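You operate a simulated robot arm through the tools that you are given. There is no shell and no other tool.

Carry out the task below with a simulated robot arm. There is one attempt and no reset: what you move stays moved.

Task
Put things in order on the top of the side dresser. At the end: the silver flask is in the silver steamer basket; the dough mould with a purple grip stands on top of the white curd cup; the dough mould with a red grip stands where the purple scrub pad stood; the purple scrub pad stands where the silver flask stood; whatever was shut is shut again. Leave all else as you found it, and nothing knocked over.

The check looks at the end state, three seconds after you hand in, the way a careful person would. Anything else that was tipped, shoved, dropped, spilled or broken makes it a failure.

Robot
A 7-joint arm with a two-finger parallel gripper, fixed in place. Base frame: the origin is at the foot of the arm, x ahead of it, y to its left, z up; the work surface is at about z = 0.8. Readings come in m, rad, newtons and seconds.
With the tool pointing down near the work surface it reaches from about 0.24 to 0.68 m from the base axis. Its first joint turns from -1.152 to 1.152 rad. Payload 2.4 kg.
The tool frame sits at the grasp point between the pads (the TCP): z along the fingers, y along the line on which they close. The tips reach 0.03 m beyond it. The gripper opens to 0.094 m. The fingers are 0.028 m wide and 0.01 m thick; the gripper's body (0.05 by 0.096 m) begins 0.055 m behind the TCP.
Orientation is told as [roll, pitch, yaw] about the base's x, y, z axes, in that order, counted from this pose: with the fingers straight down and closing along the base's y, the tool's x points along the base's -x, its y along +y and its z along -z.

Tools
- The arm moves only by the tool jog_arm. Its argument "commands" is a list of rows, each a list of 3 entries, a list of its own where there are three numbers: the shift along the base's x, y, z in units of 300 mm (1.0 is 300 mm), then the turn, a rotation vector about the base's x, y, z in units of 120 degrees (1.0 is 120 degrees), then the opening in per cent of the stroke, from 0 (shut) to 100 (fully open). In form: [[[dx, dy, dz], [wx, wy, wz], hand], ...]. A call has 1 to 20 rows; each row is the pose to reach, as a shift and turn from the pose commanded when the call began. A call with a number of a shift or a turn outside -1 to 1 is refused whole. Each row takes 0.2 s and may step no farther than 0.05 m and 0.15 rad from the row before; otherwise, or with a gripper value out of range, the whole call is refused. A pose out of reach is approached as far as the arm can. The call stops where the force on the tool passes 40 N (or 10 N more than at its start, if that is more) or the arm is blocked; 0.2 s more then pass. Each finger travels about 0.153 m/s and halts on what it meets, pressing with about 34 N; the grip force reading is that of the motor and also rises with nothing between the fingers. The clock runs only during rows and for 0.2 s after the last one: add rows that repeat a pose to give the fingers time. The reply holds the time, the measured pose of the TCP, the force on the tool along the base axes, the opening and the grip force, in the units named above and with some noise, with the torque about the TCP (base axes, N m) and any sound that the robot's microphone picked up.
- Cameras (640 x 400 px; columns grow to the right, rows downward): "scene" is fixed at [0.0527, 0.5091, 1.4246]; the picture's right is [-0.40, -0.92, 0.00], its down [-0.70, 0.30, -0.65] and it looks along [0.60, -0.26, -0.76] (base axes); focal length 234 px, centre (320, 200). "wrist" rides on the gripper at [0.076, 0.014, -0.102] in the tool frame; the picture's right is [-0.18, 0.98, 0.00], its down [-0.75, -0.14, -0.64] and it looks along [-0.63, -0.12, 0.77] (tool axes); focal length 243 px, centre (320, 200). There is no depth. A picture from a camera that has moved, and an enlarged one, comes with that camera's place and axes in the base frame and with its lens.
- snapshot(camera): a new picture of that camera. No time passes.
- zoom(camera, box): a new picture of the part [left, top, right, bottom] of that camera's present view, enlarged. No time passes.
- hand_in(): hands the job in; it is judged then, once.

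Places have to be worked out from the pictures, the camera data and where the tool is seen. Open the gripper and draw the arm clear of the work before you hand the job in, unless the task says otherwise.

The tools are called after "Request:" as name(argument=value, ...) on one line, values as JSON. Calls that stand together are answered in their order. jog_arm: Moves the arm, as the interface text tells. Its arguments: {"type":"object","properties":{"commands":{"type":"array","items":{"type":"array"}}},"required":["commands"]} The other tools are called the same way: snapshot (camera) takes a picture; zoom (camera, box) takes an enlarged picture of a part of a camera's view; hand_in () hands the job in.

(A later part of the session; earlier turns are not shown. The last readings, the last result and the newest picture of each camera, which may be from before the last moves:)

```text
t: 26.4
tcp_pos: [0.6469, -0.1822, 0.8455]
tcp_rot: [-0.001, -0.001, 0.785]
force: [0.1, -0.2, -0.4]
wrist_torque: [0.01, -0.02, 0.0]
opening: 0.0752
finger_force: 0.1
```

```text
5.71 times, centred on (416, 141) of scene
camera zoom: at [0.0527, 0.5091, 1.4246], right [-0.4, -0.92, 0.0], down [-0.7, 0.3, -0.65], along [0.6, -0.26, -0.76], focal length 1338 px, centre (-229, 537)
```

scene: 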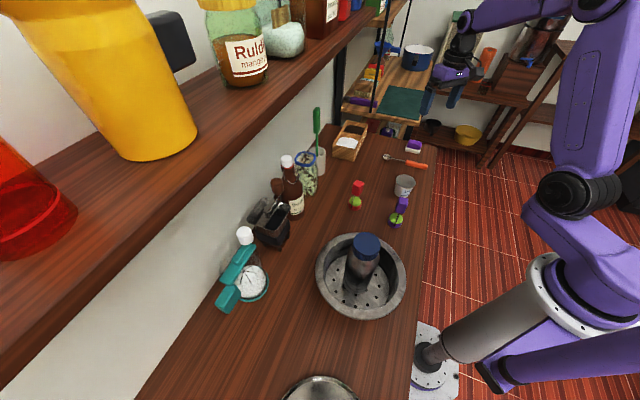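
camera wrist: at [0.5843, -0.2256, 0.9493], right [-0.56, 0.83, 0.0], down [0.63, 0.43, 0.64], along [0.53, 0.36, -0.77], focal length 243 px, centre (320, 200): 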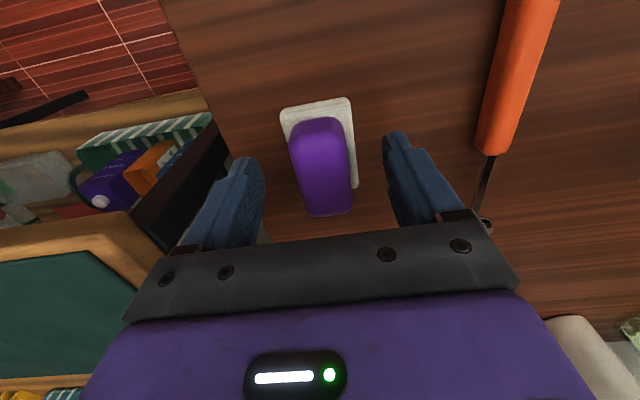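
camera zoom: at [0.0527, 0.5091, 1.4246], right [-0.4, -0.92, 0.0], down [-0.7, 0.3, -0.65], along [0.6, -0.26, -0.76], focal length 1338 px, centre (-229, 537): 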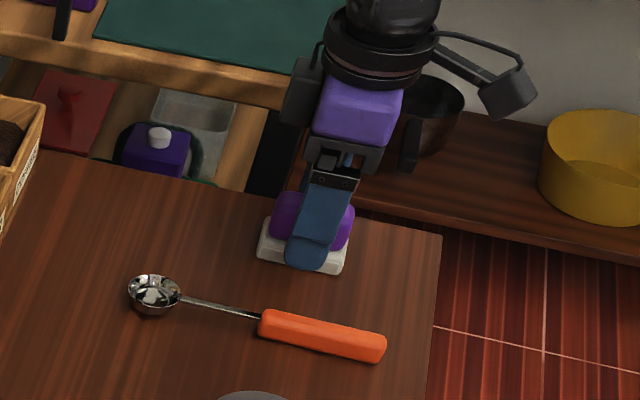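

Jaws straddle the block evenly. I close on the purple block.

Request:
jog_arm(commands=[[[0, 0, 0], [0, 0, 0], 60], [[0, 0, 0], [0, 0, 0], 45], [[0, 0, 0], [0, 0, 0], 35], [[0, 0, 0], [0, 0, 0], 25], [[0, 0, 0], [0, 0, 0], 15], [[0, 0, 0], [0, 0, 0], 10], [[0, 0, 0], [0, 0, 0], 10]])

Request:
snapshot(camera="wrist")

```text
t: 28.0
tcp_pos: [0.6482, -0.1827, 0.8475]
tcp_rot: [-0.003, -0.002, 0.787]
force: [4.8, -3.6, 17.1]
wrist_torque: [-0.09, -0.04, -0.05]
opening: 0.0285
finger_force: 34.1
```

```text
taken
camera wrist: at [0.5846, -0.2261, 0.9507], right [-0.56, 0.83, 0.0], down [0.63, 0.43, 0.64], along [0.53, 0.36, -0.76], focal length 243 px, centre (320, 200)
```

wrist: 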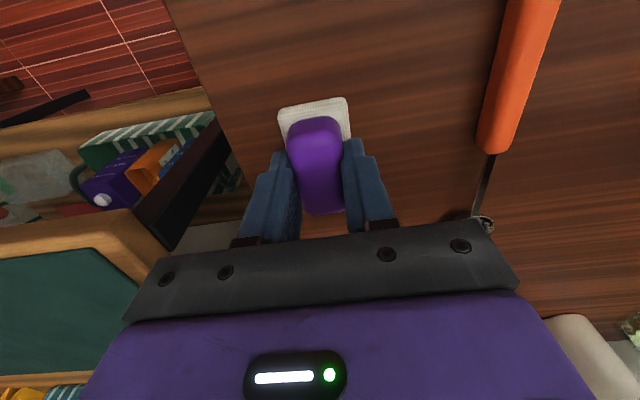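

Gripped at 28.5 mm; fingertips are resting lightly on the white base (17 N up). I lift slowly and check whether the base comes along.

Request:
jog_arm(commands=[[[0, 0, 0.01], [0, 0, 0], 10], [[0, 0, 0.04], [0, 0, 0], 10], [[0, 0, 0.08], [0, 0, 0], 10], [[0, 0, 0.12], [0, 0, 0], 10], [[0, 0, 0.12], [0, 0, 0], 10]])

Request:
snapshot(camera="wrist")

Request:
zoom(camera="scene", box=[376, 106, 456, 176])

```text
t: 29.2
tcp_pos: [0.6473, -0.1784, 0.8804]
tcp_rot: [-0.001, 0.001, 0.785]
force: [-0.3, 0.3, 0.1]
wrist_torque: [-0.04, 0.0, 0.02]
opening: 0.029
finger_force: 33.8
```

```text
taken
camera wrist: at [0.5844, -0.222, 0.9833], right [-0.56, 0.83, 0.0], down [0.63, 0.43, 0.64], along [0.53, 0.36, -0.77], focal length 243 px, centre (320, 200)
```

wrist: 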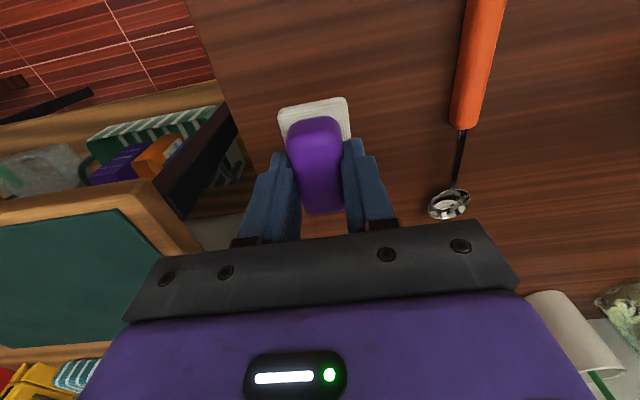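

```text
5.71 times, centred on (416, 141) of scene
camera zoom: at [0.0527, 0.5091, 1.4246], right [-0.4, -0.92, 0.0], down [-0.7, 0.3, -0.65], along [0.6, -0.26, -0.76], focal length 1338 px, centre (-229, 537)
```

zoom: 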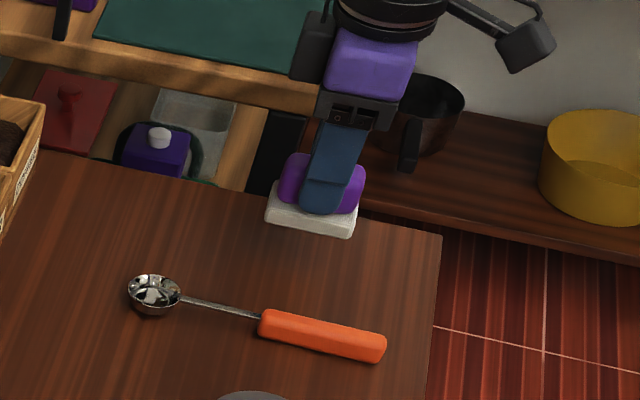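

The white base is part of the pad and lifts with it. I raise a bit more and carry it to above the flask's old spot at (0.570, 0.101).

Request:
jog_arm(commands=[[[0, 0, 0.1], [0, 0, 0], 10], [[0, 0, 0.22], [0, 0, 0], 10], [[-0.02, 0.08, 0.3], [0, 0, 0], 10], [[-0.055, 0.2, 0.3], [0, 0, 0], 10], [[-0.09, 0.33, 0.3], [0, 0, 0], 10], [[-0.125, 0.46, 0.3], [0, 0, 0], 10], [[-0.16, 0.59, 0.3], [0, 0, 0], 10], [[-0.195, 0.72, 0.3], [0, 0, 0], 10], [[-0.23, 0.85, 0.3], [0, 0, 0], 10], [[-0.253, 0.936, 0.3], [0, 0, 0], 10], [[-0.253, 0.936, 0.3], [0, 0, 0], 10]])

Request:
snapshot(camera="wrist")

Request:
snapshot(camera="scene")

```text
t: 31.6
tcp_pos: [0.5705, 0.0998, 0.9737]
tcp_rot: [0.001, -0.001, 0.785]
force: [0.1, 1.0, -0.1]
wrist_torque: [0.02, 0.01, -0.01]
opening: 0.0289
finger_force: 34.3
```

```text
taken
camera wrist: at [0.507, 0.0575, 1.0753], right [-0.56, 0.83, 0.0], down [0.63, 0.43, 0.64], along [0.53, 0.36, -0.77], focal length 243 px, centre (320, 200)
```

wrist: 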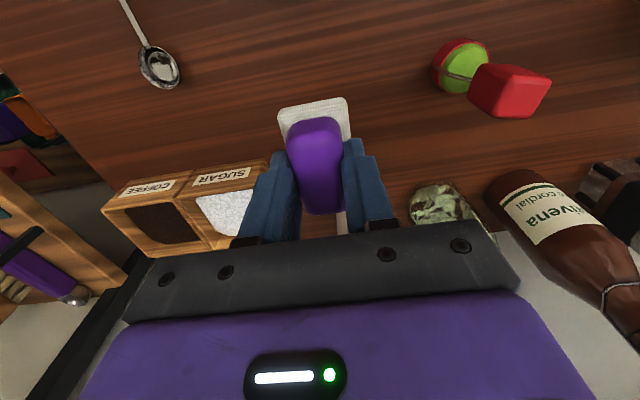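

```text
taken
```

scene: 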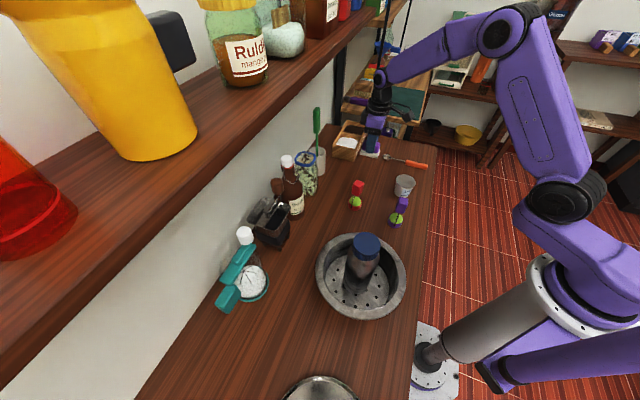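

Above the old flask spot with clear surroundings. I lower to just above the surface.

Request:
jog_arm(commands=[[[0, 0, -0.06], [0, 0, 0], 10], [[0, 0, -0.15], [0, 0, 0], 10], [[0, 0, -0.25], [0, 0, 0], 10], [[0, 0, -0.33], [0, 0, 0], 10], [[0, 0, -0.38], [0, 0, 0], 10], [[0, 0, -0.4], [0, 0, 0], 10], [[0, 0, -0.4], [0, 0, 0], 10]])

Request:
snapshot(camera="wrist")

Request:
zoom(camera="scene", box=[330, 120, 430, 200])

```text
t: 33.2
tcp_pos: [0.5691, 0.0993, 0.8521]
tcp_rot: [-0.001, -0.001, 0.785]
force: [0.1, -0.6, -0.4]
wrist_torque: [-0.01, -0.01, 0.02]
opening: 0.0291
finger_force: 34.0
```

```text
taken
camera wrist: at [0.5059, 0.0559, 0.9548], right [-0.56, 0.83, 0.0], down [0.63, 0.43, 0.64], along [0.53, 0.36, -0.77], focal length 243 px, centre (320, 200)
```

wrist: 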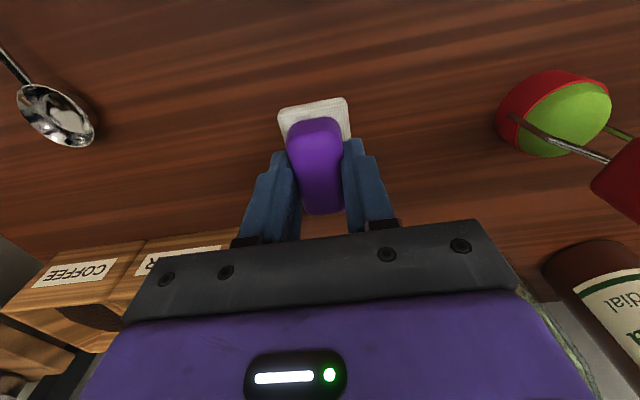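

```text
5.00 times, centred on (380, 160) of scene
camera zoom: at [0.0527, 0.5091, 1.4246], right [-0.4, -0.92, 0.0], down [-0.7, 0.3, -0.65], along [0.6, -0.26, -0.76], focal length 1170 px, centre (20, 400)
```

zoom: 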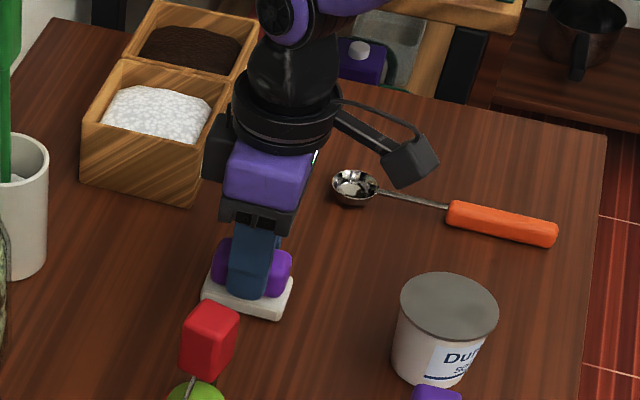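

Nearly down. Small steps now, watching force.

Request:
jog_arm(commands=[[[0, 0, -0.006], [0, 0, 0], 10], [[0, 0, -0.011], [0, 0, 0], 10], [[0, 0, -0.011], [0, 0, 0], 10]])

```text
t: 34.0
tcp_pos: [0.5709, 0.0998, 0.8501]
tcp_rot: [0.001, 0.002, 0.784]
force: [0.6, 0.9, 0.0]
wrist_torque: [0.01, -0.01, 0.02]
opening: 0.0288
finger_force: 34.1
```

Request:
jog_arm(commands=[[[0, 0, -0.004], [0, 0, 0], 10], [[0, 0, -0.007], [0, 0, 0], 10], [[0, 0, -0.007], [0, 0, 0], 10]])

```text
t: 34.8
tcp_pos: [0.5707, 0.0987, 0.8496]
tcp_rot: [-0.001, 0.0, 0.787]
force: [-3.4, -1.1, 7.4]
wrist_torque: [0.05, 0.05, 0.1]
opening: 0.0289
finger_force: 34.4
```

The pad touches down (7 N). I release gently.

Request:
jog_arm(commands=[[[0, 0, 0], [0, 0, 0], 33], [[0, 0, 0], [0, 0, 0], 40], [[0, 0, 0], [0, 0, 0], 55], [[0, 0, 0], [0, 0, 0], 75], [[0, 0, 0], [0, 0, 0], 75]])

Request:
snapshot(camera="wrist")

```text
t: 36.0
tcp_pos: [0.5704, 0.1007, 0.8479]
tcp_rot: [-0.002, -0.001, 0.785]
force: [0.2, -0.9, 0.2]
wrist_torque: [0.01, 0.01, 0.01]
opening: 0.0707
finger_force: 0.0
```

```text
taken
camera wrist: at [0.507, 0.0563, 0.9507], right [-0.56, 0.83, 0.0], down [0.63, 0.43, 0.64], along [0.53, 0.36, -0.77], focal length 243 px, centre (320, 200)
```

wrist: 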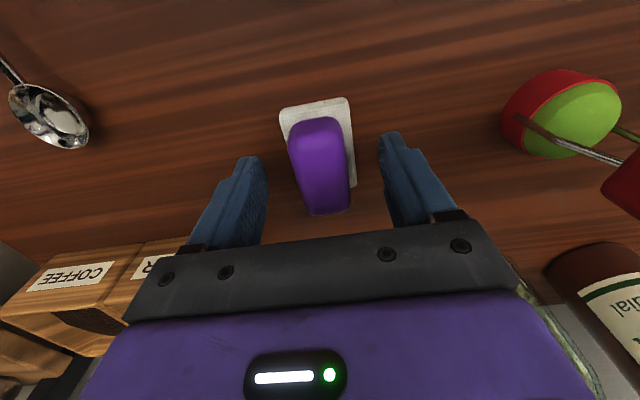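

Pad is standing. While here I look at the red mould closely in this view to learn its shape.

Request:
zoom(camera="wrist", box=[480, 50, 640, 220])

Request:
zoom(camera="scene", box=[330, 170, 380, 215])

```text
2.35 times, centred on (560, 135) of wrist
camera zoom: at [0.507, 0.0563, 0.9507], right [-0.56, 0.83, 0.0], down [0.63, 0.43, 0.64], along [0.53, 0.36, -0.77], focal length 571 px, centre (-245, 353)
```

zoom: 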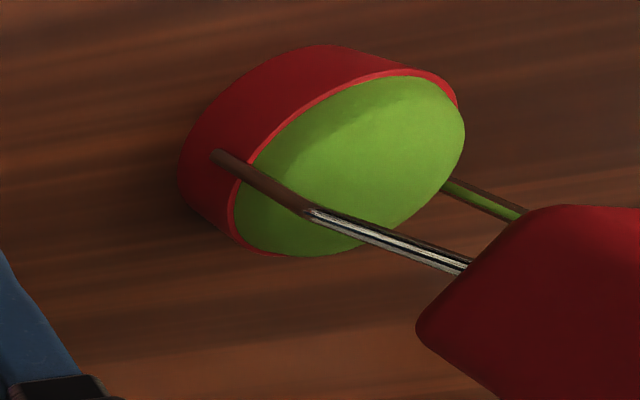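

```text
8.89 times, centred on (355, 192) of scene
camera zoom: at [0.0527, 0.5091, 1.4246], right [-0.4, -0.92, 0.0], down [-0.7, 0.3, -0.65], along [0.6, -0.26, -0.76], focal length 2081 px, centre (9, 267)
```

zoom: 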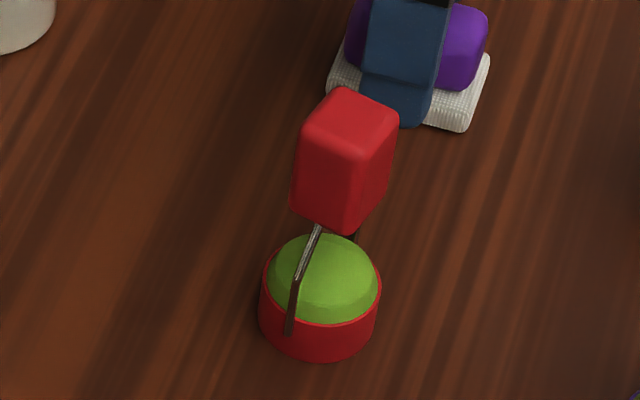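

The mould is a ring with a wire bail up to a centred block grip (~23×28×40 mm, top near z≈0.906). I raise off the pad, then move above the red mould with yaw ≈35° to match the block.

Request:
jog_arm(commands=[[[0, 0, 0.05], [0, 0, 0], 75], [[0, 0, 0.15], [0, 0, 0], 75], [[0, 0, 0.28], [0, 0, 0], 75], [[0, 0, 0.41], [0, 0, 0], 75], [[0, 0, 0.52], [0, 0, 0], 75], [[-0.07, 0.07, 0.58], [0, 0, -0.02], 75], [[-0.16, 0.155, 0.61], [0, 0, -0.04], 75], [[-0.25, 0.24, 0.61], [0, 0, -0.06], 75], [[-0.337, 0.323, 0.61], [0, 0, -0.083], 75], [[-0.337, 0.323, 0.61], [0, 0, -0.083], 75]])

Request:
snapshot(camera="wrist")

Request:
snapshot(camera="scene")

```text
t: 38.2
tcp_pos: [0.4714, 0.1939, 1.0307]
tcp_rot: [-0.001, -0.001, 0.61]
force: [0.3, -0.3, 0.6]
wrist_torque: [0.02, 0.01, -0.03]
opening: 0.0703
finger_force: 0.1
```

```text
taken
camera wrist: at [0.4008, 0.1621, 1.1333], right [-0.41, 0.91, 0.0], down [0.7, 0.32, 0.64], along [0.58, 0.27, -0.77], focal length 243 px, centre (320, 200)
```

wrist: 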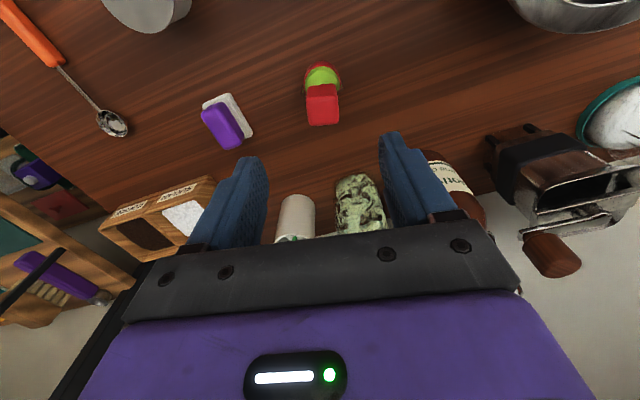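

```text
taken
```

scene: 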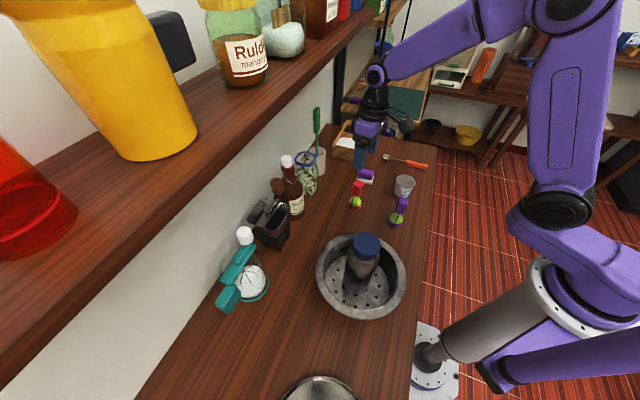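

I zoom on the red mould and the pad in this wrist view.

Request:
zoom(camera="wrist", box=[290, 50, 354, 140])

Request:
zoom(camera="wrist", box=[190, 80, 264, 160])

```text
4.44 times, centred on (322, 95) of wrist
camera zoom: at [0.4008, 0.1621, 1.1333], right [-0.41, 0.91, 0.0], down [0.7, 0.32, 0.64], along [0.58, 0.27, -0.77], focal length 1078 px, centre (311, 667)
```

zoom: 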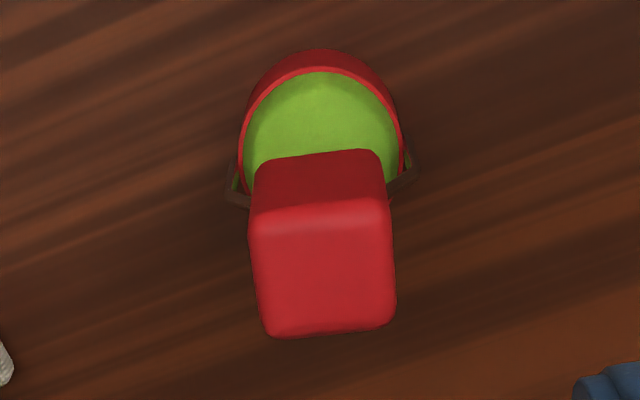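

```text
5.00 times, centred on (227, 120) of wrist
camera zoom: at [0.4008, 0.1621, 1.1333], right [-0.41, 0.91, 0.0], down [0.7, 0.32, 0.64], along [0.58, 0.27, -0.77], focal length 1213 px, centre (785, 600)
```

zoom: 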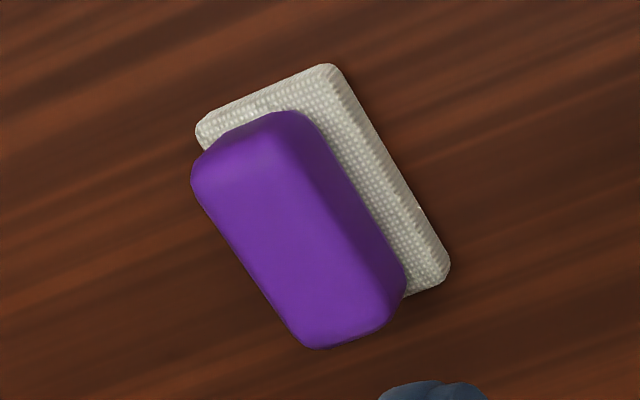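

The red block is ~28×27 mm, yaw ≈30°, and sits about (+2, +4) mm from the TCP. I correct position and yaw, then re-check before descending.

Request:
jog_arm(commands=[[[0.006, 0.0135, -0.05], [0, 0, -0.02], 75], [[0.006, 0.0135, -0.13], [0, 0, -0.038], 75], [[0.006, 0.0135, -0.17], [0, 0, -0.038], 75], [[0.006, 0.0135, -0.17], [0, 0, -0.038], 75]])

Request:
snapshot(camera="wrist")

Request:
zoom(camera="wrist", box=[270, 40, 370, 150])

```text
t: 39.2
tcp_pos: [0.4703, 0.1993, 0.9783]
tcp_rot: [0.0, 0.001, 0.532]
force: [-0.2, 0.7, 0.2]
wrist_torque: [-0.01, -0.01, -0.02]
opening: 0.0707
finger_force: 0.1
```

```text
taken
camera wrist: at [0.3989, 0.1733, 1.0814], right [-0.34, 0.94, 0.0], down [0.72, 0.26, 0.64], along [0.6, 0.22, -0.77], focal length 243 px, centre (320, 200)
```

wrist: 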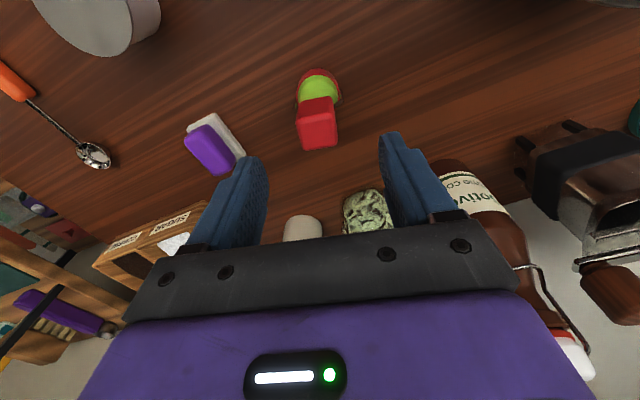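

```text
3.64 times, centred on (320, 95) of wrist
camera zoom: at [0.3989, 0.1733, 1.0814], right [-0.34, 0.94, 0.0], down [0.72, 0.26, 0.64], along [0.6, 0.22, -0.77], focal length 882 px, centre (320, 582)
```

zoom: 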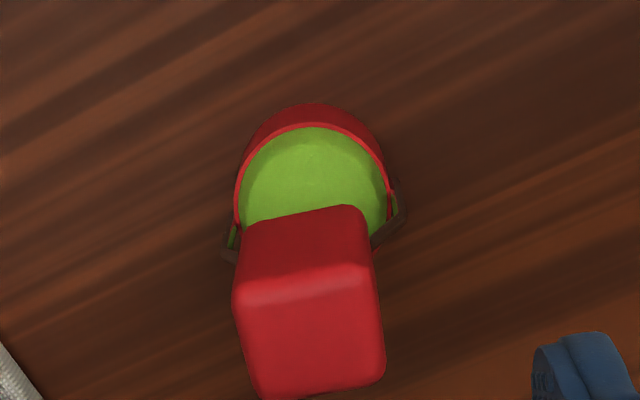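

Alignment is within ~2 mm and ~2°. I apply a (+2, -1) mm trim and descend to z≈0.895 around the red grip.

Request:
jog_arm(commands=[[[0.007, -0.003, -0.06], [0, 0, 0], 75], [[0.007, -0.003, -0.14], [0, 0, 0], 75], [[0.007, -0.003, -0.22], [0, 0, 0], 75], [[0.007, -0.003, -0.26], [0, 0, 0], 75], [[0.007, -0.003, -0.279], [0, 0, 0], 75], [[0.007, -0.003, -0.279], [0, 0, 0], 75]])

Request:
snapshot(camera="wrist")

Request:
zoom(camera="scene", box=[320, 150, 400, 220])

```text
t: 40.6
tcp_pos: [0.4736, 0.1994, 0.8967]
tcp_rot: [0.0, 0.0, 0.533]
force: [1.0, -0.5, 0.3]
wrist_torque: [0.03, -0.01, 0.02]
opening: 0.0705
finger_force: 0.1
```

```text
taken
camera wrist: at [0.4004, 0.1745, 0.9986], right [-0.34, 0.94, 0.0], down [0.72, 0.26, 0.64], along [0.6, 0.22, -0.77], focal length 243 px, centre (320, 200)
```

wrist: 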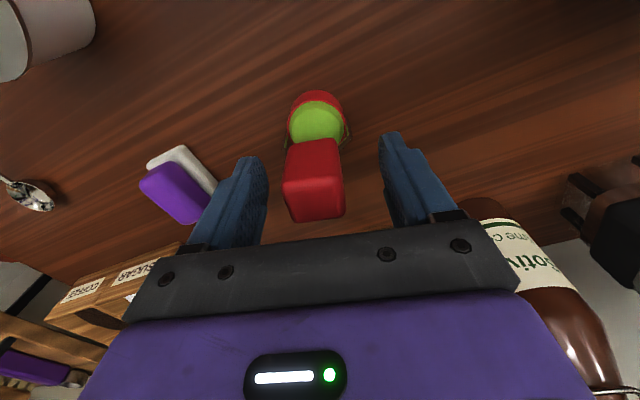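

```text
5.71 times, centred on (360, 185) of scene
camera zoom: at [0.0527, 0.5091, 1.4246], right [-0.4, -0.92, 0.0], down [-0.7, 0.3, -0.65], along [0.6, -0.26, -0.76], focal length 1338 px, centre (91, 286)
```

zoom: 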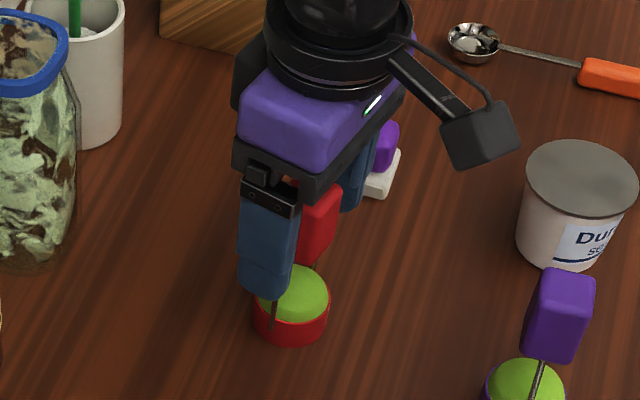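

The block sits ~3 mm off jaw centre along the closing line; I trim that and then close slowly.

Request:
jog_arm(commands=[[[0.005, -0.008, 0], [0, 0, 0], 75], [[0.005, -0.008, 0], [0, 0, 0], 60], [[0.005, -0.008, 0], [0, 0, 0], 50], [[0.005, -0.008, 0], [0, 0, 0], 42], [[0.005, -0.008, 0], [0, 0, 0], 36], [[0.005, -0.008, 0], [0, 0, 0], 30], [[0.005, -0.008, 0], [0, 0, 0], 24], [[0.005, -0.008, 0], [0, 0, 0], 15], [[0.005, -0.008, 0], [0, 0, 0], 15]])

Request:
snapshot(camera="wrist")

Request:
zoom(camera="scene", box=[320, 150, 400, 220])

```text
t: 42.6
tcp_pos: [0.4756, 0.1988, 0.897]
tcp_rot: [0.001, 0.001, 0.533]
force: [0.4, 0.6, 0.8]
wrist_torque: [0.04, 0.02, 0.02]
opening: 0.0338
finger_force: 33.8
```

```text
taken
camera wrist: at [0.4025, 0.1716, 0.9981], right [-0.34, 0.94, 0.0], down [0.72, 0.26, 0.64], along [0.6, 0.22, -0.77], focal length 243 px, centre (320, 200)
```

wrist: 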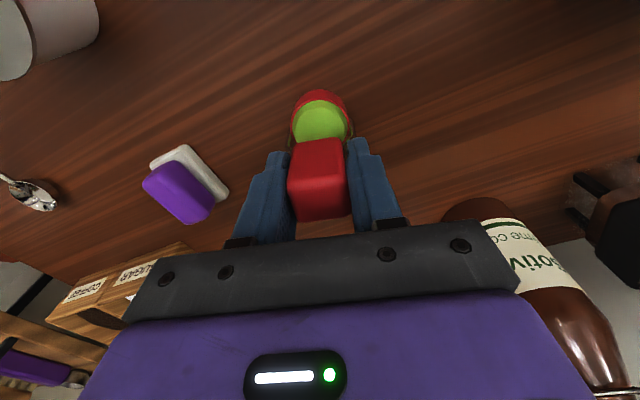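

```text
5.71 times, centred on (360, 185) of scene
camera zoom: at [0.0527, 0.5091, 1.4246], right [-0.4, -0.92, 0.0], down [-0.7, 0.3, -0.65], along [0.6, -0.26, -0.76], focal length 1338 px, centre (91, 286)
```

zoom: 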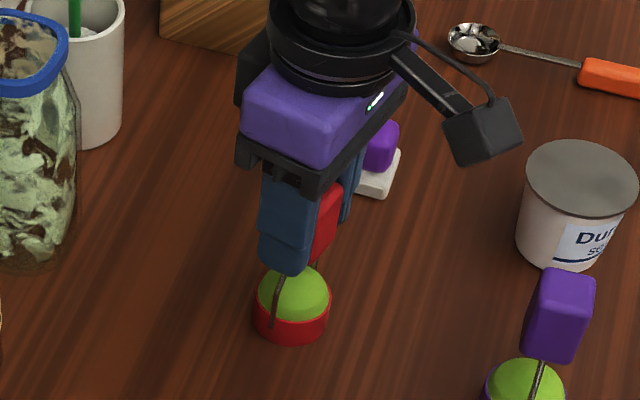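

Gripped the red grip (34 mm). I lift it straight up, then carry it toward the pad's former spot.

Request:
jog_arm(commands=[[[0, 0, 0.03], [0, 0, 0], 15], [[0, 0, 0.11], [0, 0, 0], 15], [[0, 0, 0.23], [0, 0, 0], 15], [[0, 0, 0.35], [0, 0, 0], 15], [[0, 0, 0.35], [0, 0, 0], 15]])

Request:
snapshot(camera="wrist")

Request:
snapshot(camera="scene")

```text
t: 43.8
tcp_pos: [0.4714, 0.1983, 1.0003]
tcp_rot: [0.0, 0.0, 0.533]
force: [0.2, 0.6, -1.4]
wrist_torque: [-0.02, 0.0, 0.02]
opening: 0.0337
finger_force: 33.2
```

```text
taken
camera wrist: at [0.3995, 0.1713, 1.1028], right [-0.34, 0.94, 0.0], down [0.72, 0.26, 0.64], along [0.6, 0.22, -0.77], focal length 243 px, centre (320, 200)
```

wrist: 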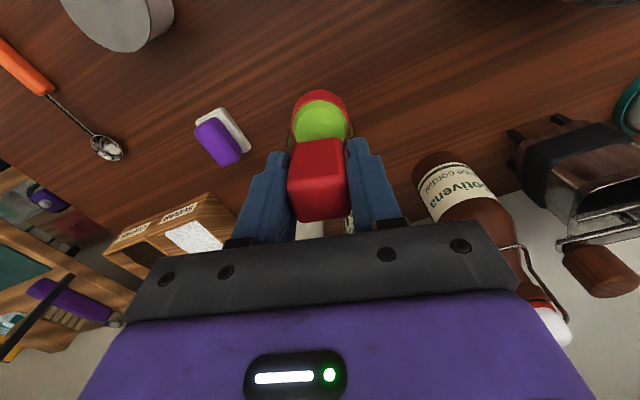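

```text
taken
```

scene: 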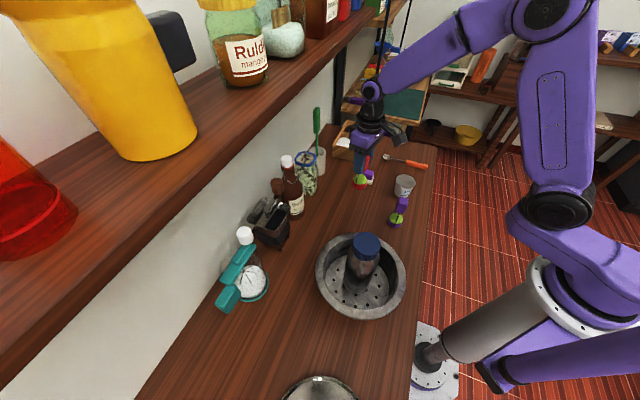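

I zoom to see how the ring sits relative to the TCP while held.

Request:
zoom(camera="wrist", box=[270, 80, 370, 150])

Request:
jog_arm(commands=[[[0.05, -0.11, 0], [0, 0, 0], 15], [[0.107, -0.236, 0], [0, 0, 0], 15], [[0.165, -0.362, 0], [0, 0, 0], 15], [[0.222, -0.488, 0], [0, 0, 0], 15], [[0.279, -0.614, 0], [0, 0, 0], 15], [[0.337, -0.74, 0], [0, 0, 0], 15], [[0.394, -0.866, 0], [0, 0, 0], 15], [[0.43, -0.946, 0], [0, 0, 0], 15]])

Request:
jog_arm(commands=[[[0.05, -0.11, 0], [0, 0, 0], 15], [[0.1, -0.22, 0], [0, 0, 0], 15], [[0.1437, -0.316, 0], [0, 0, 0], 15], [[0.1437, -0.316, 0], [0, 0, 0], 15], [[0.1437, -0.316, 0], [0, 0, 0], 15]])

Request:
snapshot(camera="wrist")

Request:
snapshot(camera="scene")

```text
5.71 times, centred on (320, 115) of wrist
camera zoom: at [0.3995, 0.1713, 1.1028], right [-0.34, 0.94, 0.0], down [0.72, 0.26, 0.64], along [0.6, 0.22, -0.77], focal length 1386 px, centre (320, 686)
```

zoom: 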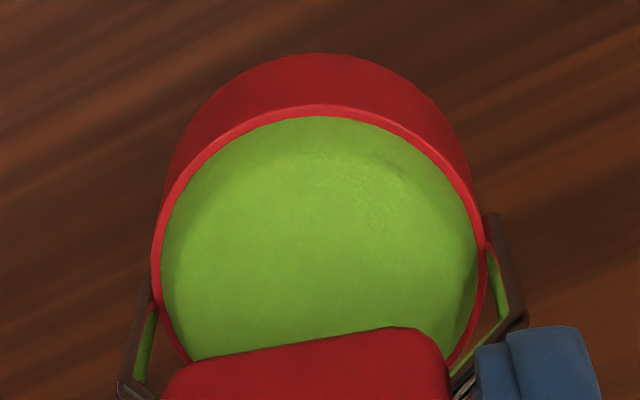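

```text
t: 45.6
tcp_pos: [0.6033, -0.0854, 1.0013]
tcp_rot: [0.001, -0.001, 0.534]
force: [1.2, -0.5, -1.0]
wrist_torque: [0.05, 0.01, -0.01]
opening: 0.0339
finger_force: 33.7
```

```text
t: 46.8
tcp_pos: [0.6458, -0.1798, 1.0003]
tcp_rot: [-0.001, -0.002, 0.532]
force: [0.2, 0.2, -1.8]
wrist_torque: [0.0, 0.03, -0.01]
opening: 0.0341
finger_force: 34.2
```

```text
taken
camera wrist: at [0.5736, -0.2062, 1.1032], right [-0.34, 0.94, 0.0], down [0.72, 0.26, 0.64], along [0.6, 0.22, -0.77], focal length 243 px, centre (320, 200)
```

wrist: 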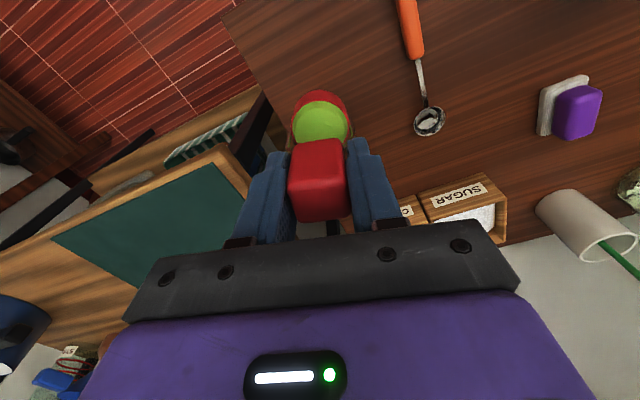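

```text
taken
```

scene: 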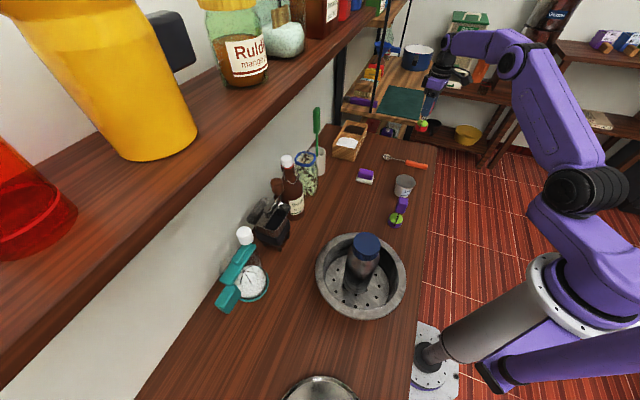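

Held upright and over the former pad spot (0.6465, -0.180); ring is centred under the TCP within 2 mm. I lower to ~5 mm above the surface.

Request:
jog_arm(commands=[[[0.004, 0.002, -0.06], [0, 0, 0], 15], [[0.004, 0.002, -0.15], [0, 0, 0], 15], [[0.004, 0.002, -0.24], [0, 0, 0], 15], [[0.004, 0.002, -0.3], [0, 0, 0], 15], [[0.004, 0.002, -0.33], [0, 0, 0], 15], [[0.004, 0.002, -0.33], [0, 0, 0], 15]])

Request:
zoom(camera="scene", box=[376, 106, 456, 176])

Request:
snapshot(camera="wrist")

```text
t: 48.2
tcp_pos: [0.6483, -0.1803, 0.9016]
tcp_rot: [0.0, 0.0, 0.533]
force: [0.2, 0.5, -1.3]
wrist_torque: [-0.02, 0.03, -0.01]
opening: 0.0341
finger_force: 34.5
```

```text
5.71 times, centred on (416, 141) of scene
camera zoom: at [0.0527, 0.5091, 1.4246], right [-0.4, -0.92, 0.0], down [-0.7, 0.3, -0.65], along [0.6, -0.26, -0.76], focal length 1338 px, centre (-229, 537)
```

zoom: 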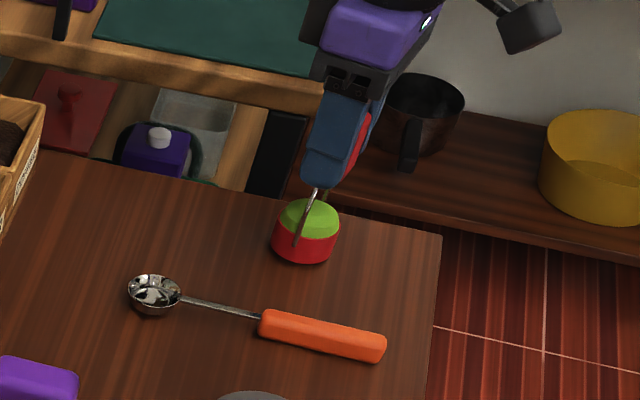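

```text
taken
camera wrist: at [0.5762, -0.2062, 1.0039], right [-0.34, 0.94, 0.0], down [0.72, 0.26, 0.64], along [0.6, 0.22, -0.77], focal length 243 px, centre (320, 200)
```

wrist: 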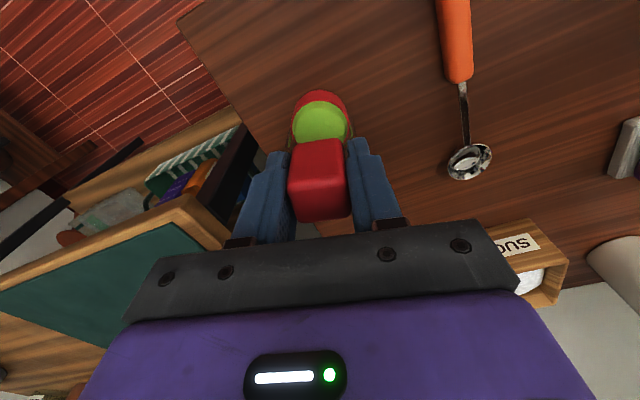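

The ring is right over where the pad was. Fine lowering with force checks.

Request:
jog_arm(commands=[[[0, 0, -0.007], [0, 0, 0], 15], [[0, 0, -0.013], [0, 0, 0], 15], [[0, 0, -0.013], [0, 0, 0], 15]])

```text
t: 49.0
tcp_pos: [0.647, -0.1803, 0.8958]
tcp_rot: [-0.002, 0.0, 0.531]
force: [-0.4, 0.9, -1.7]
wrist_torque: [0.02, 0.03, 0.02]
opening: 0.0341
finger_force: 33.9
```

Request:
jog_arm(commands=[[[0, 0, -0.004], [0, 0, 0], 15], [[0, 0, -0.006], [0, 0, 0], 15], [[0, 0, -0.006], [0, 0, 0], 15]])

```text
t: 49.8
tcp_pos: [0.6486, -0.1797, 0.897]
tcp_rot: [-0.001, -0.001, 0.533]
force: [-0.7, -0.1, 0.2]
wrist_torque: [-0.03, 0.07, 0.01]
opening: 0.0339
finger_force: 34.1
```

Weight is coming off. One more half-millimetre, then release.

Request:
jog_arm(commands=[[[0, 0, -0.002], [0, 0, 0], 15], [[0, 0, -0.002], [0, 0, 0], 15]])

```text
t: 50.4
tcp_pos: [0.6481, -0.1796, 0.896]
tcp_rot: [-0.003, -0.002, 0.531]
force: [-0.2, -0.3, 9.9]
wrist_torque: [-0.02, 0.21, 0.01]
opening: 0.0339
finger_force: 33.7
```

Contact at about 10 N. I open the hand slowly.

Request:
jog_arm(commands=[[[0, 0, 0.001], [0, 0, 0], 37], [[0, 0, 0.001], [0, 0, 0], 42], [[0, 0, 0.001], [0, 0, 0], 55], [[0, 0, 0.001], [0, 0, 0], 75], [[0, 0, 0.001], [0, 0, 0], 75]])

Request:
snapshot(camera="wrist")

Request:
zoom(camera="scene", box=[376, 106, 456, 176])

```text
t: 51.6
tcp_pos: [0.6477, -0.1799, 0.8943]
tcp_rot: [-0.001, 0.001, 0.533]
force: [-0.8, -0.2, -0.7]
wrist_torque: [-0.02, 0.02, -0.01]
opening: 0.0707
finger_force: 0.1
```

```text
taken
camera wrist: at [0.5754, -0.2058, 0.9972], right [-0.34, 0.94, 0.0], down [0.72, 0.26, 0.64], along [0.6, 0.22, -0.77], focal length 243 px, centre (320, 200)
```

wrist: 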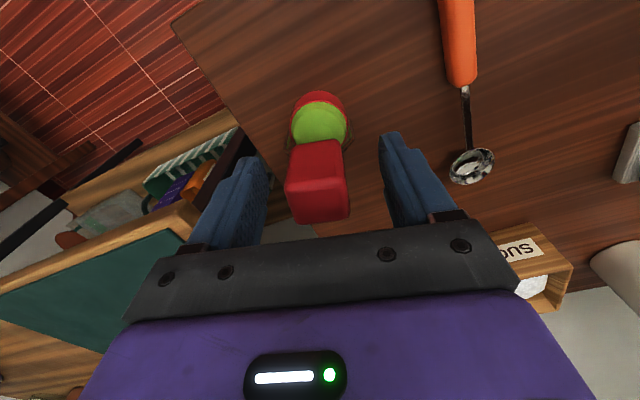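

```text
5.71 times, centred on (416, 141) of scene
camera zoom: at [0.0527, 0.5091, 1.4246], right [-0.4, -0.92, 0.0], down [-0.7, 0.3, -0.65], along [0.6, -0.26, -0.76], focal length 1338 px, centre (-229, 537)
```

zoom: 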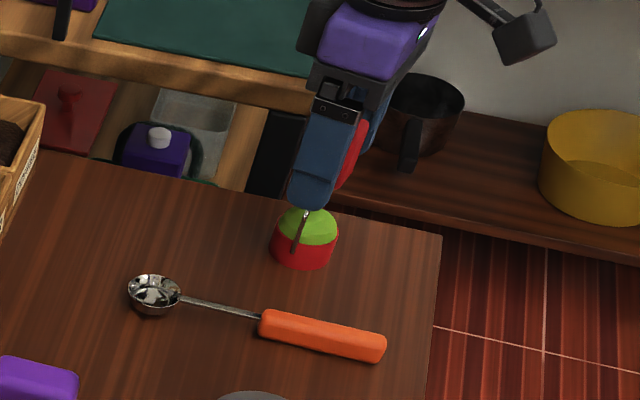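

Red mould stands alone on the pad's former place. I rise straight up and travel to above the purple mould near (0.360, 0.114), turning to yaw ≈46°.

Request:
jog_arm(commands=[[[0, 0, 0.04], [0, 0, 0], 75], [[0, 0, 0.13], [0, 0, 0], 75], [[0, 0, 0.25], [0, 0, 0], 75], [[0, 0, 0.37], [0, 0, 0], 75], [[-0.06, 0.06, 0.44], [0, 0, 0.01], 75], [[-0.15, 0.155, 0.45], [0, 0, 0.03], 75], [[-0.25, 0.255, 0.45], [0, 0, 0.05], 75], [[-0.35, 0.355, 0.45], [0, 0, 0.07], 75], [[-0.45, 0.455, 0.45], [0, 0, 0.09], 75], [[-0.55, 0.555, 0.45], [0, 0, 0.11], 75], [[-0.65, 0.655, 0.45], [0, 0, 0.13], 75], [[-0.75, 0.76, 0.45], [0, 0, 0.13], 75], [[-0.85, 0.865, 0.45], [0, 0, 0.13], 75], [[-0.93, 0.945, 0.45], [0, 0, 0.13], 75], [[-0.959, 0.978, 0.45], [0, 0, 0.13], 75], [[-0.959, 0.978, 0.45], [0, 0, 0.13], 75]])

Request:
snapshot(camera="wrist")

Request:
snapshot(camera="scene")

Request:
zoom(camera="wrist", box=[280, 50, 360, 140])

```text
t: 55.0
tcp_pos: [0.3572, 0.1125, 1.0307]
tcp_rot: [0.001, 0.001, 0.805]
force: [-0.8, 0.4, -0.2]
wrist_torque: [-0.02, -0.01, 0.0]
opening: 0.0703
finger_force: 0.1
```

```text
taken
camera wrist: at [0.2938, 0.0679, 1.133], right [-0.58, 0.81, 0.0], down [0.62, 0.44, 0.64], along [0.52, 0.37, -0.77], focal length 243 px, centre (320, 200)
```

wrist: 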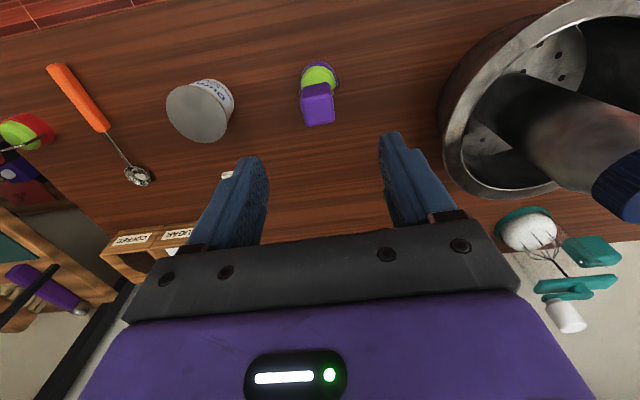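

```text
taken
```

scene: 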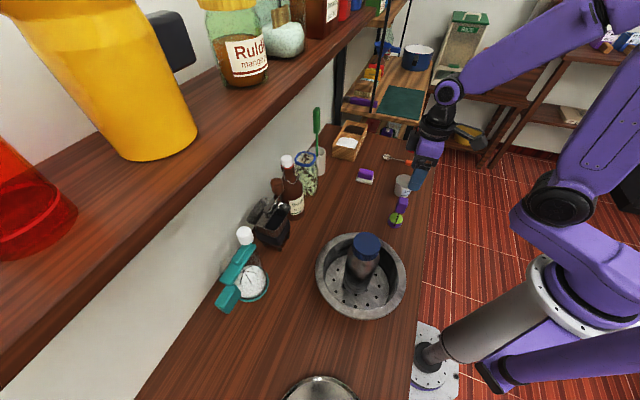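

```text
4.44 times, centred on (320, 95) of wrist
camera zoom: at [0.2938, 0.0679, 1.133], right [-0.58, 0.81, 0.0], down [0.62, 0.44, 0.64], along [0.52, 0.37, -0.77], focal length 1078 px, centre (320, 667)
```

zoom: 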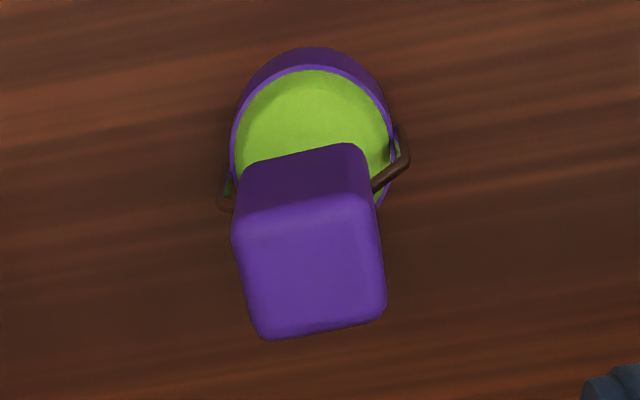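

The purple block is aligned (≈1°) and ~3 mm off in x. I trim and descend to z≈0.895.

Request:
jog_arm(commands=[[[0.01, 0, -0.06], [0, 0, 0], 75], [[0.01, 0, -0.15], [0, 0, 0], 75], [[0.01, 0, -0.25], [0, 0, 0], 75], [[0.01, 0, -0.35], [0, 0, 0], 75], [[0.01, 0, -0.42], [0, 0, 0], 75], [[0.01, 0, -0.45], [0, 0, 0], 75], [[0.01, 0, -0.45], [0, 0, 0], 75]])

Request:
snapshot(camera="wrist")

Request:
zoom(camera="scene", box=[370, 160, 450, 240])

```text
t: 56.6
tcp_pos: [0.3632, 0.1124, 0.8957]
tcp_rot: [0.002, 0.002, 0.805]
force: [0.0, -0.4, 0.2]
wrist_torque: [0.04, -0.01, 0.02]
opening: 0.0706
finger_force: 0.1
```

```text
taken
camera wrist: at [0.3019, 0.0679, 0.9982], right [-0.58, 0.81, 0.0], down [0.62, 0.44, 0.64], along [0.52, 0.37, -0.77], focal length 243 px, centre (320, 200)
```

wrist: 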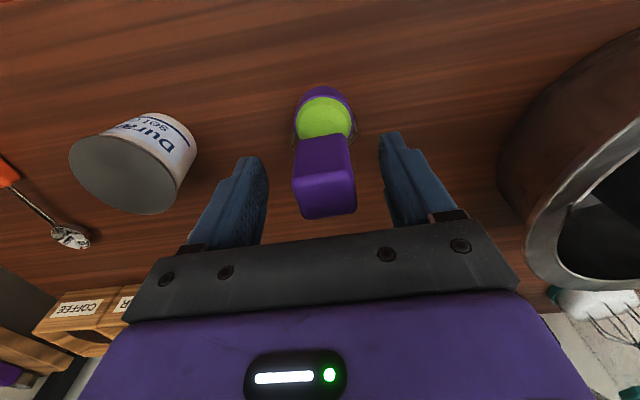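

```text
5.00 times, centred on (410, 200) of scene
camera zoom: at [0.0527, 0.5091, 1.4246], right [-0.4, -0.92, 0.0], down [-0.7, 0.3, -0.65], along [0.6, -0.26, -0.76], focal length 1170 px, centre (-130, 200)
```

zoom: 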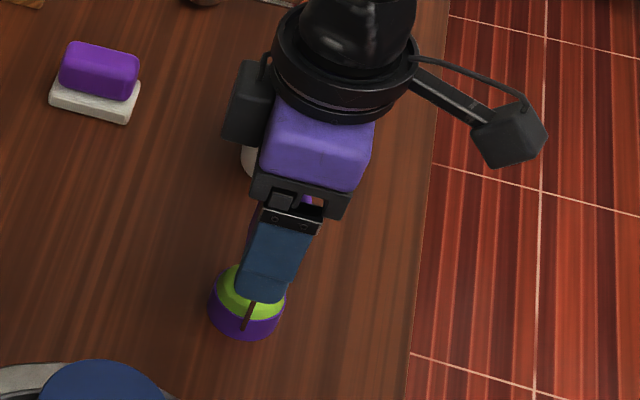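

Block is within ~2 mm of jaw centre; I trim and close on the purple grip.

Request:
jog_arm(commands=[[[-0.005, 0.005, 0], [0, 0, 0], 75], [[-0.005, 0.005, 0], [0, 0, 0], 60], [[-0.005, 0.005, 0], [0, 0, 0], 50], [[-0.005, 0.005, 0], [0, 0, 0], 42], [[-0.005, 0.005, 0], [0, 0, 0], 36], [[-0.005, 0.005, 0], [0, 0, 0], 30], [[-0.005, 0.005, 0], [0, 0, 0], 24], [[-0.005, 0.005, 0], [0, 0, 0], 15], [[-0.005, 0.005, 0], [0, 0, 0], 15]])

Request:
snapshot(camera="wrist")

```text
t: 58.6
tcp_pos: [0.3629, 0.1129, 0.8958]
tcp_rot: [0.0, 0.0, 0.805]
force: [-0.3, 0.9, 0.2]
wrist_torque: [0.0, 0.02, 0.01]
opening: 0.0341
finger_force: 34.3
```

```text
taken
camera wrist: at [0.3002, 0.0696, 0.9982], right [-0.58, 0.81, 0.0], down [0.62, 0.44, 0.64], along [0.52, 0.37, -0.77], focal length 243 px, centre (320, 200)
```

wrist: 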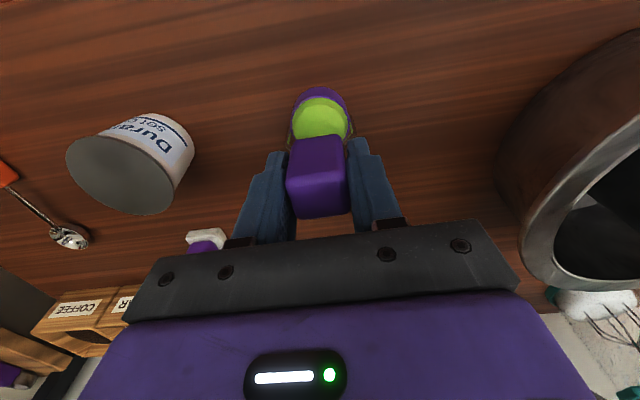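

Gripped at 34 mm. I lift straight up to z≈1.03.

Request:
jog_arm(commands=[[[0, 0, 0.03], [0, 0, 0], 15], [[0, 0, 0.11], [0, 0, 0], 15], [[0, 0, 0.23], [0, 0, 0], 15], [[0, 0, 0.35], [0, 0, 0], 15], [[0, 0, 0.45], [0, 0, 0], 15], [[0, 0, 0.45], [0, 0, 0], 15], [[0, 0, 0.45], [0, 0, 0], 15]])

Request:
snapshot(camera="wrist")

Request:
zoom(camera="wrist", box=[150, 60, 250, 160])

Request:
zoom(camera="scene", box=[370, 150, 450, 240])

```text
t: 60.2
tcp_pos: [0.3627, 0.1124, 1.0307]
tcp_rot: [-0.001, 0.001, 0.806]
force: [-0.4, -0.4, -1.8]
wrist_torque: [0.0, 0.0, 0.03]
opening: 0.0337
finger_force: 34.4
```

```text
taken
camera wrist: at [0.3012, 0.0674, 1.1325], right [-0.58, 0.81, 0.0], down [0.62, 0.44, 0.64], along [0.52, 0.37, -0.77], focal length 243 px, centre (320, 200)
```

wrist: 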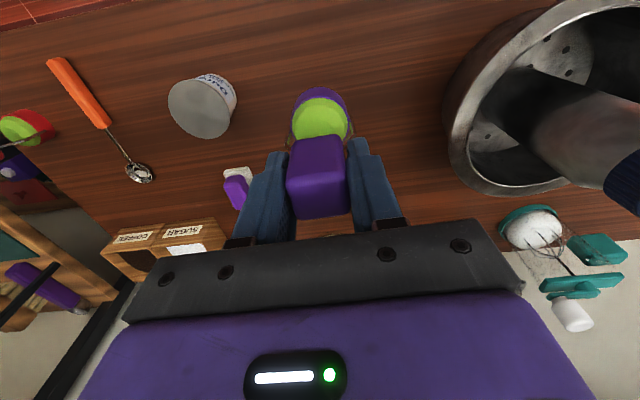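

```text
4.00 times, centred on (200, 110) of wrist
camera zoom: at [0.3012, 0.0674, 1.1325], right [-0.58, 0.81, 0.0], down [0.62, 0.44, 0.64], along [0.52, 0.37, -0.77], focal length 970 px, centre (800, 560)
```

zoom: 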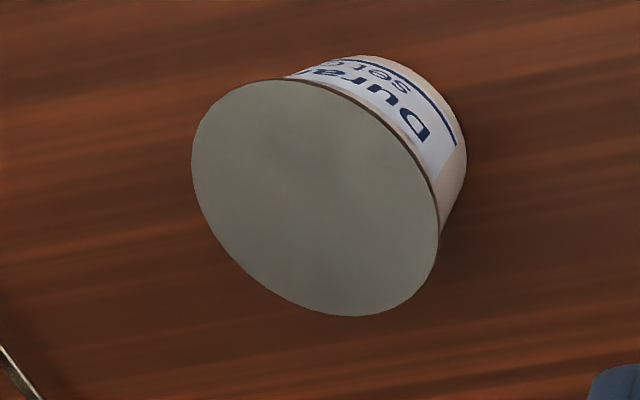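

```text
4.44 times, centred on (410, 195) of scene
camera zoom: at [0.0527, 0.5091, 1.4246], right [-0.4, -0.92, 0.0], down [-0.7, 0.3, -0.65], along [0.6, -0.26, -0.76], focal length 1040 px, centre (-80, 222)
```

zoom: 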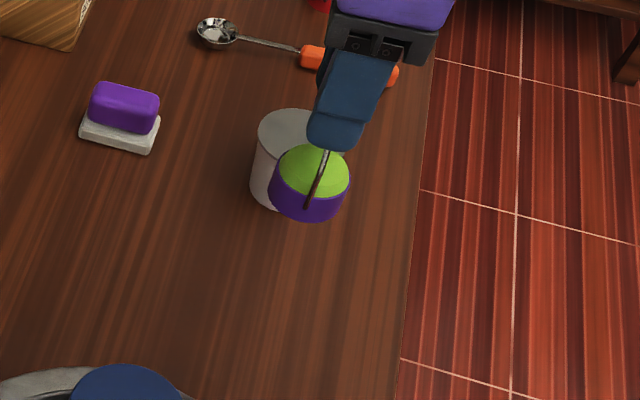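

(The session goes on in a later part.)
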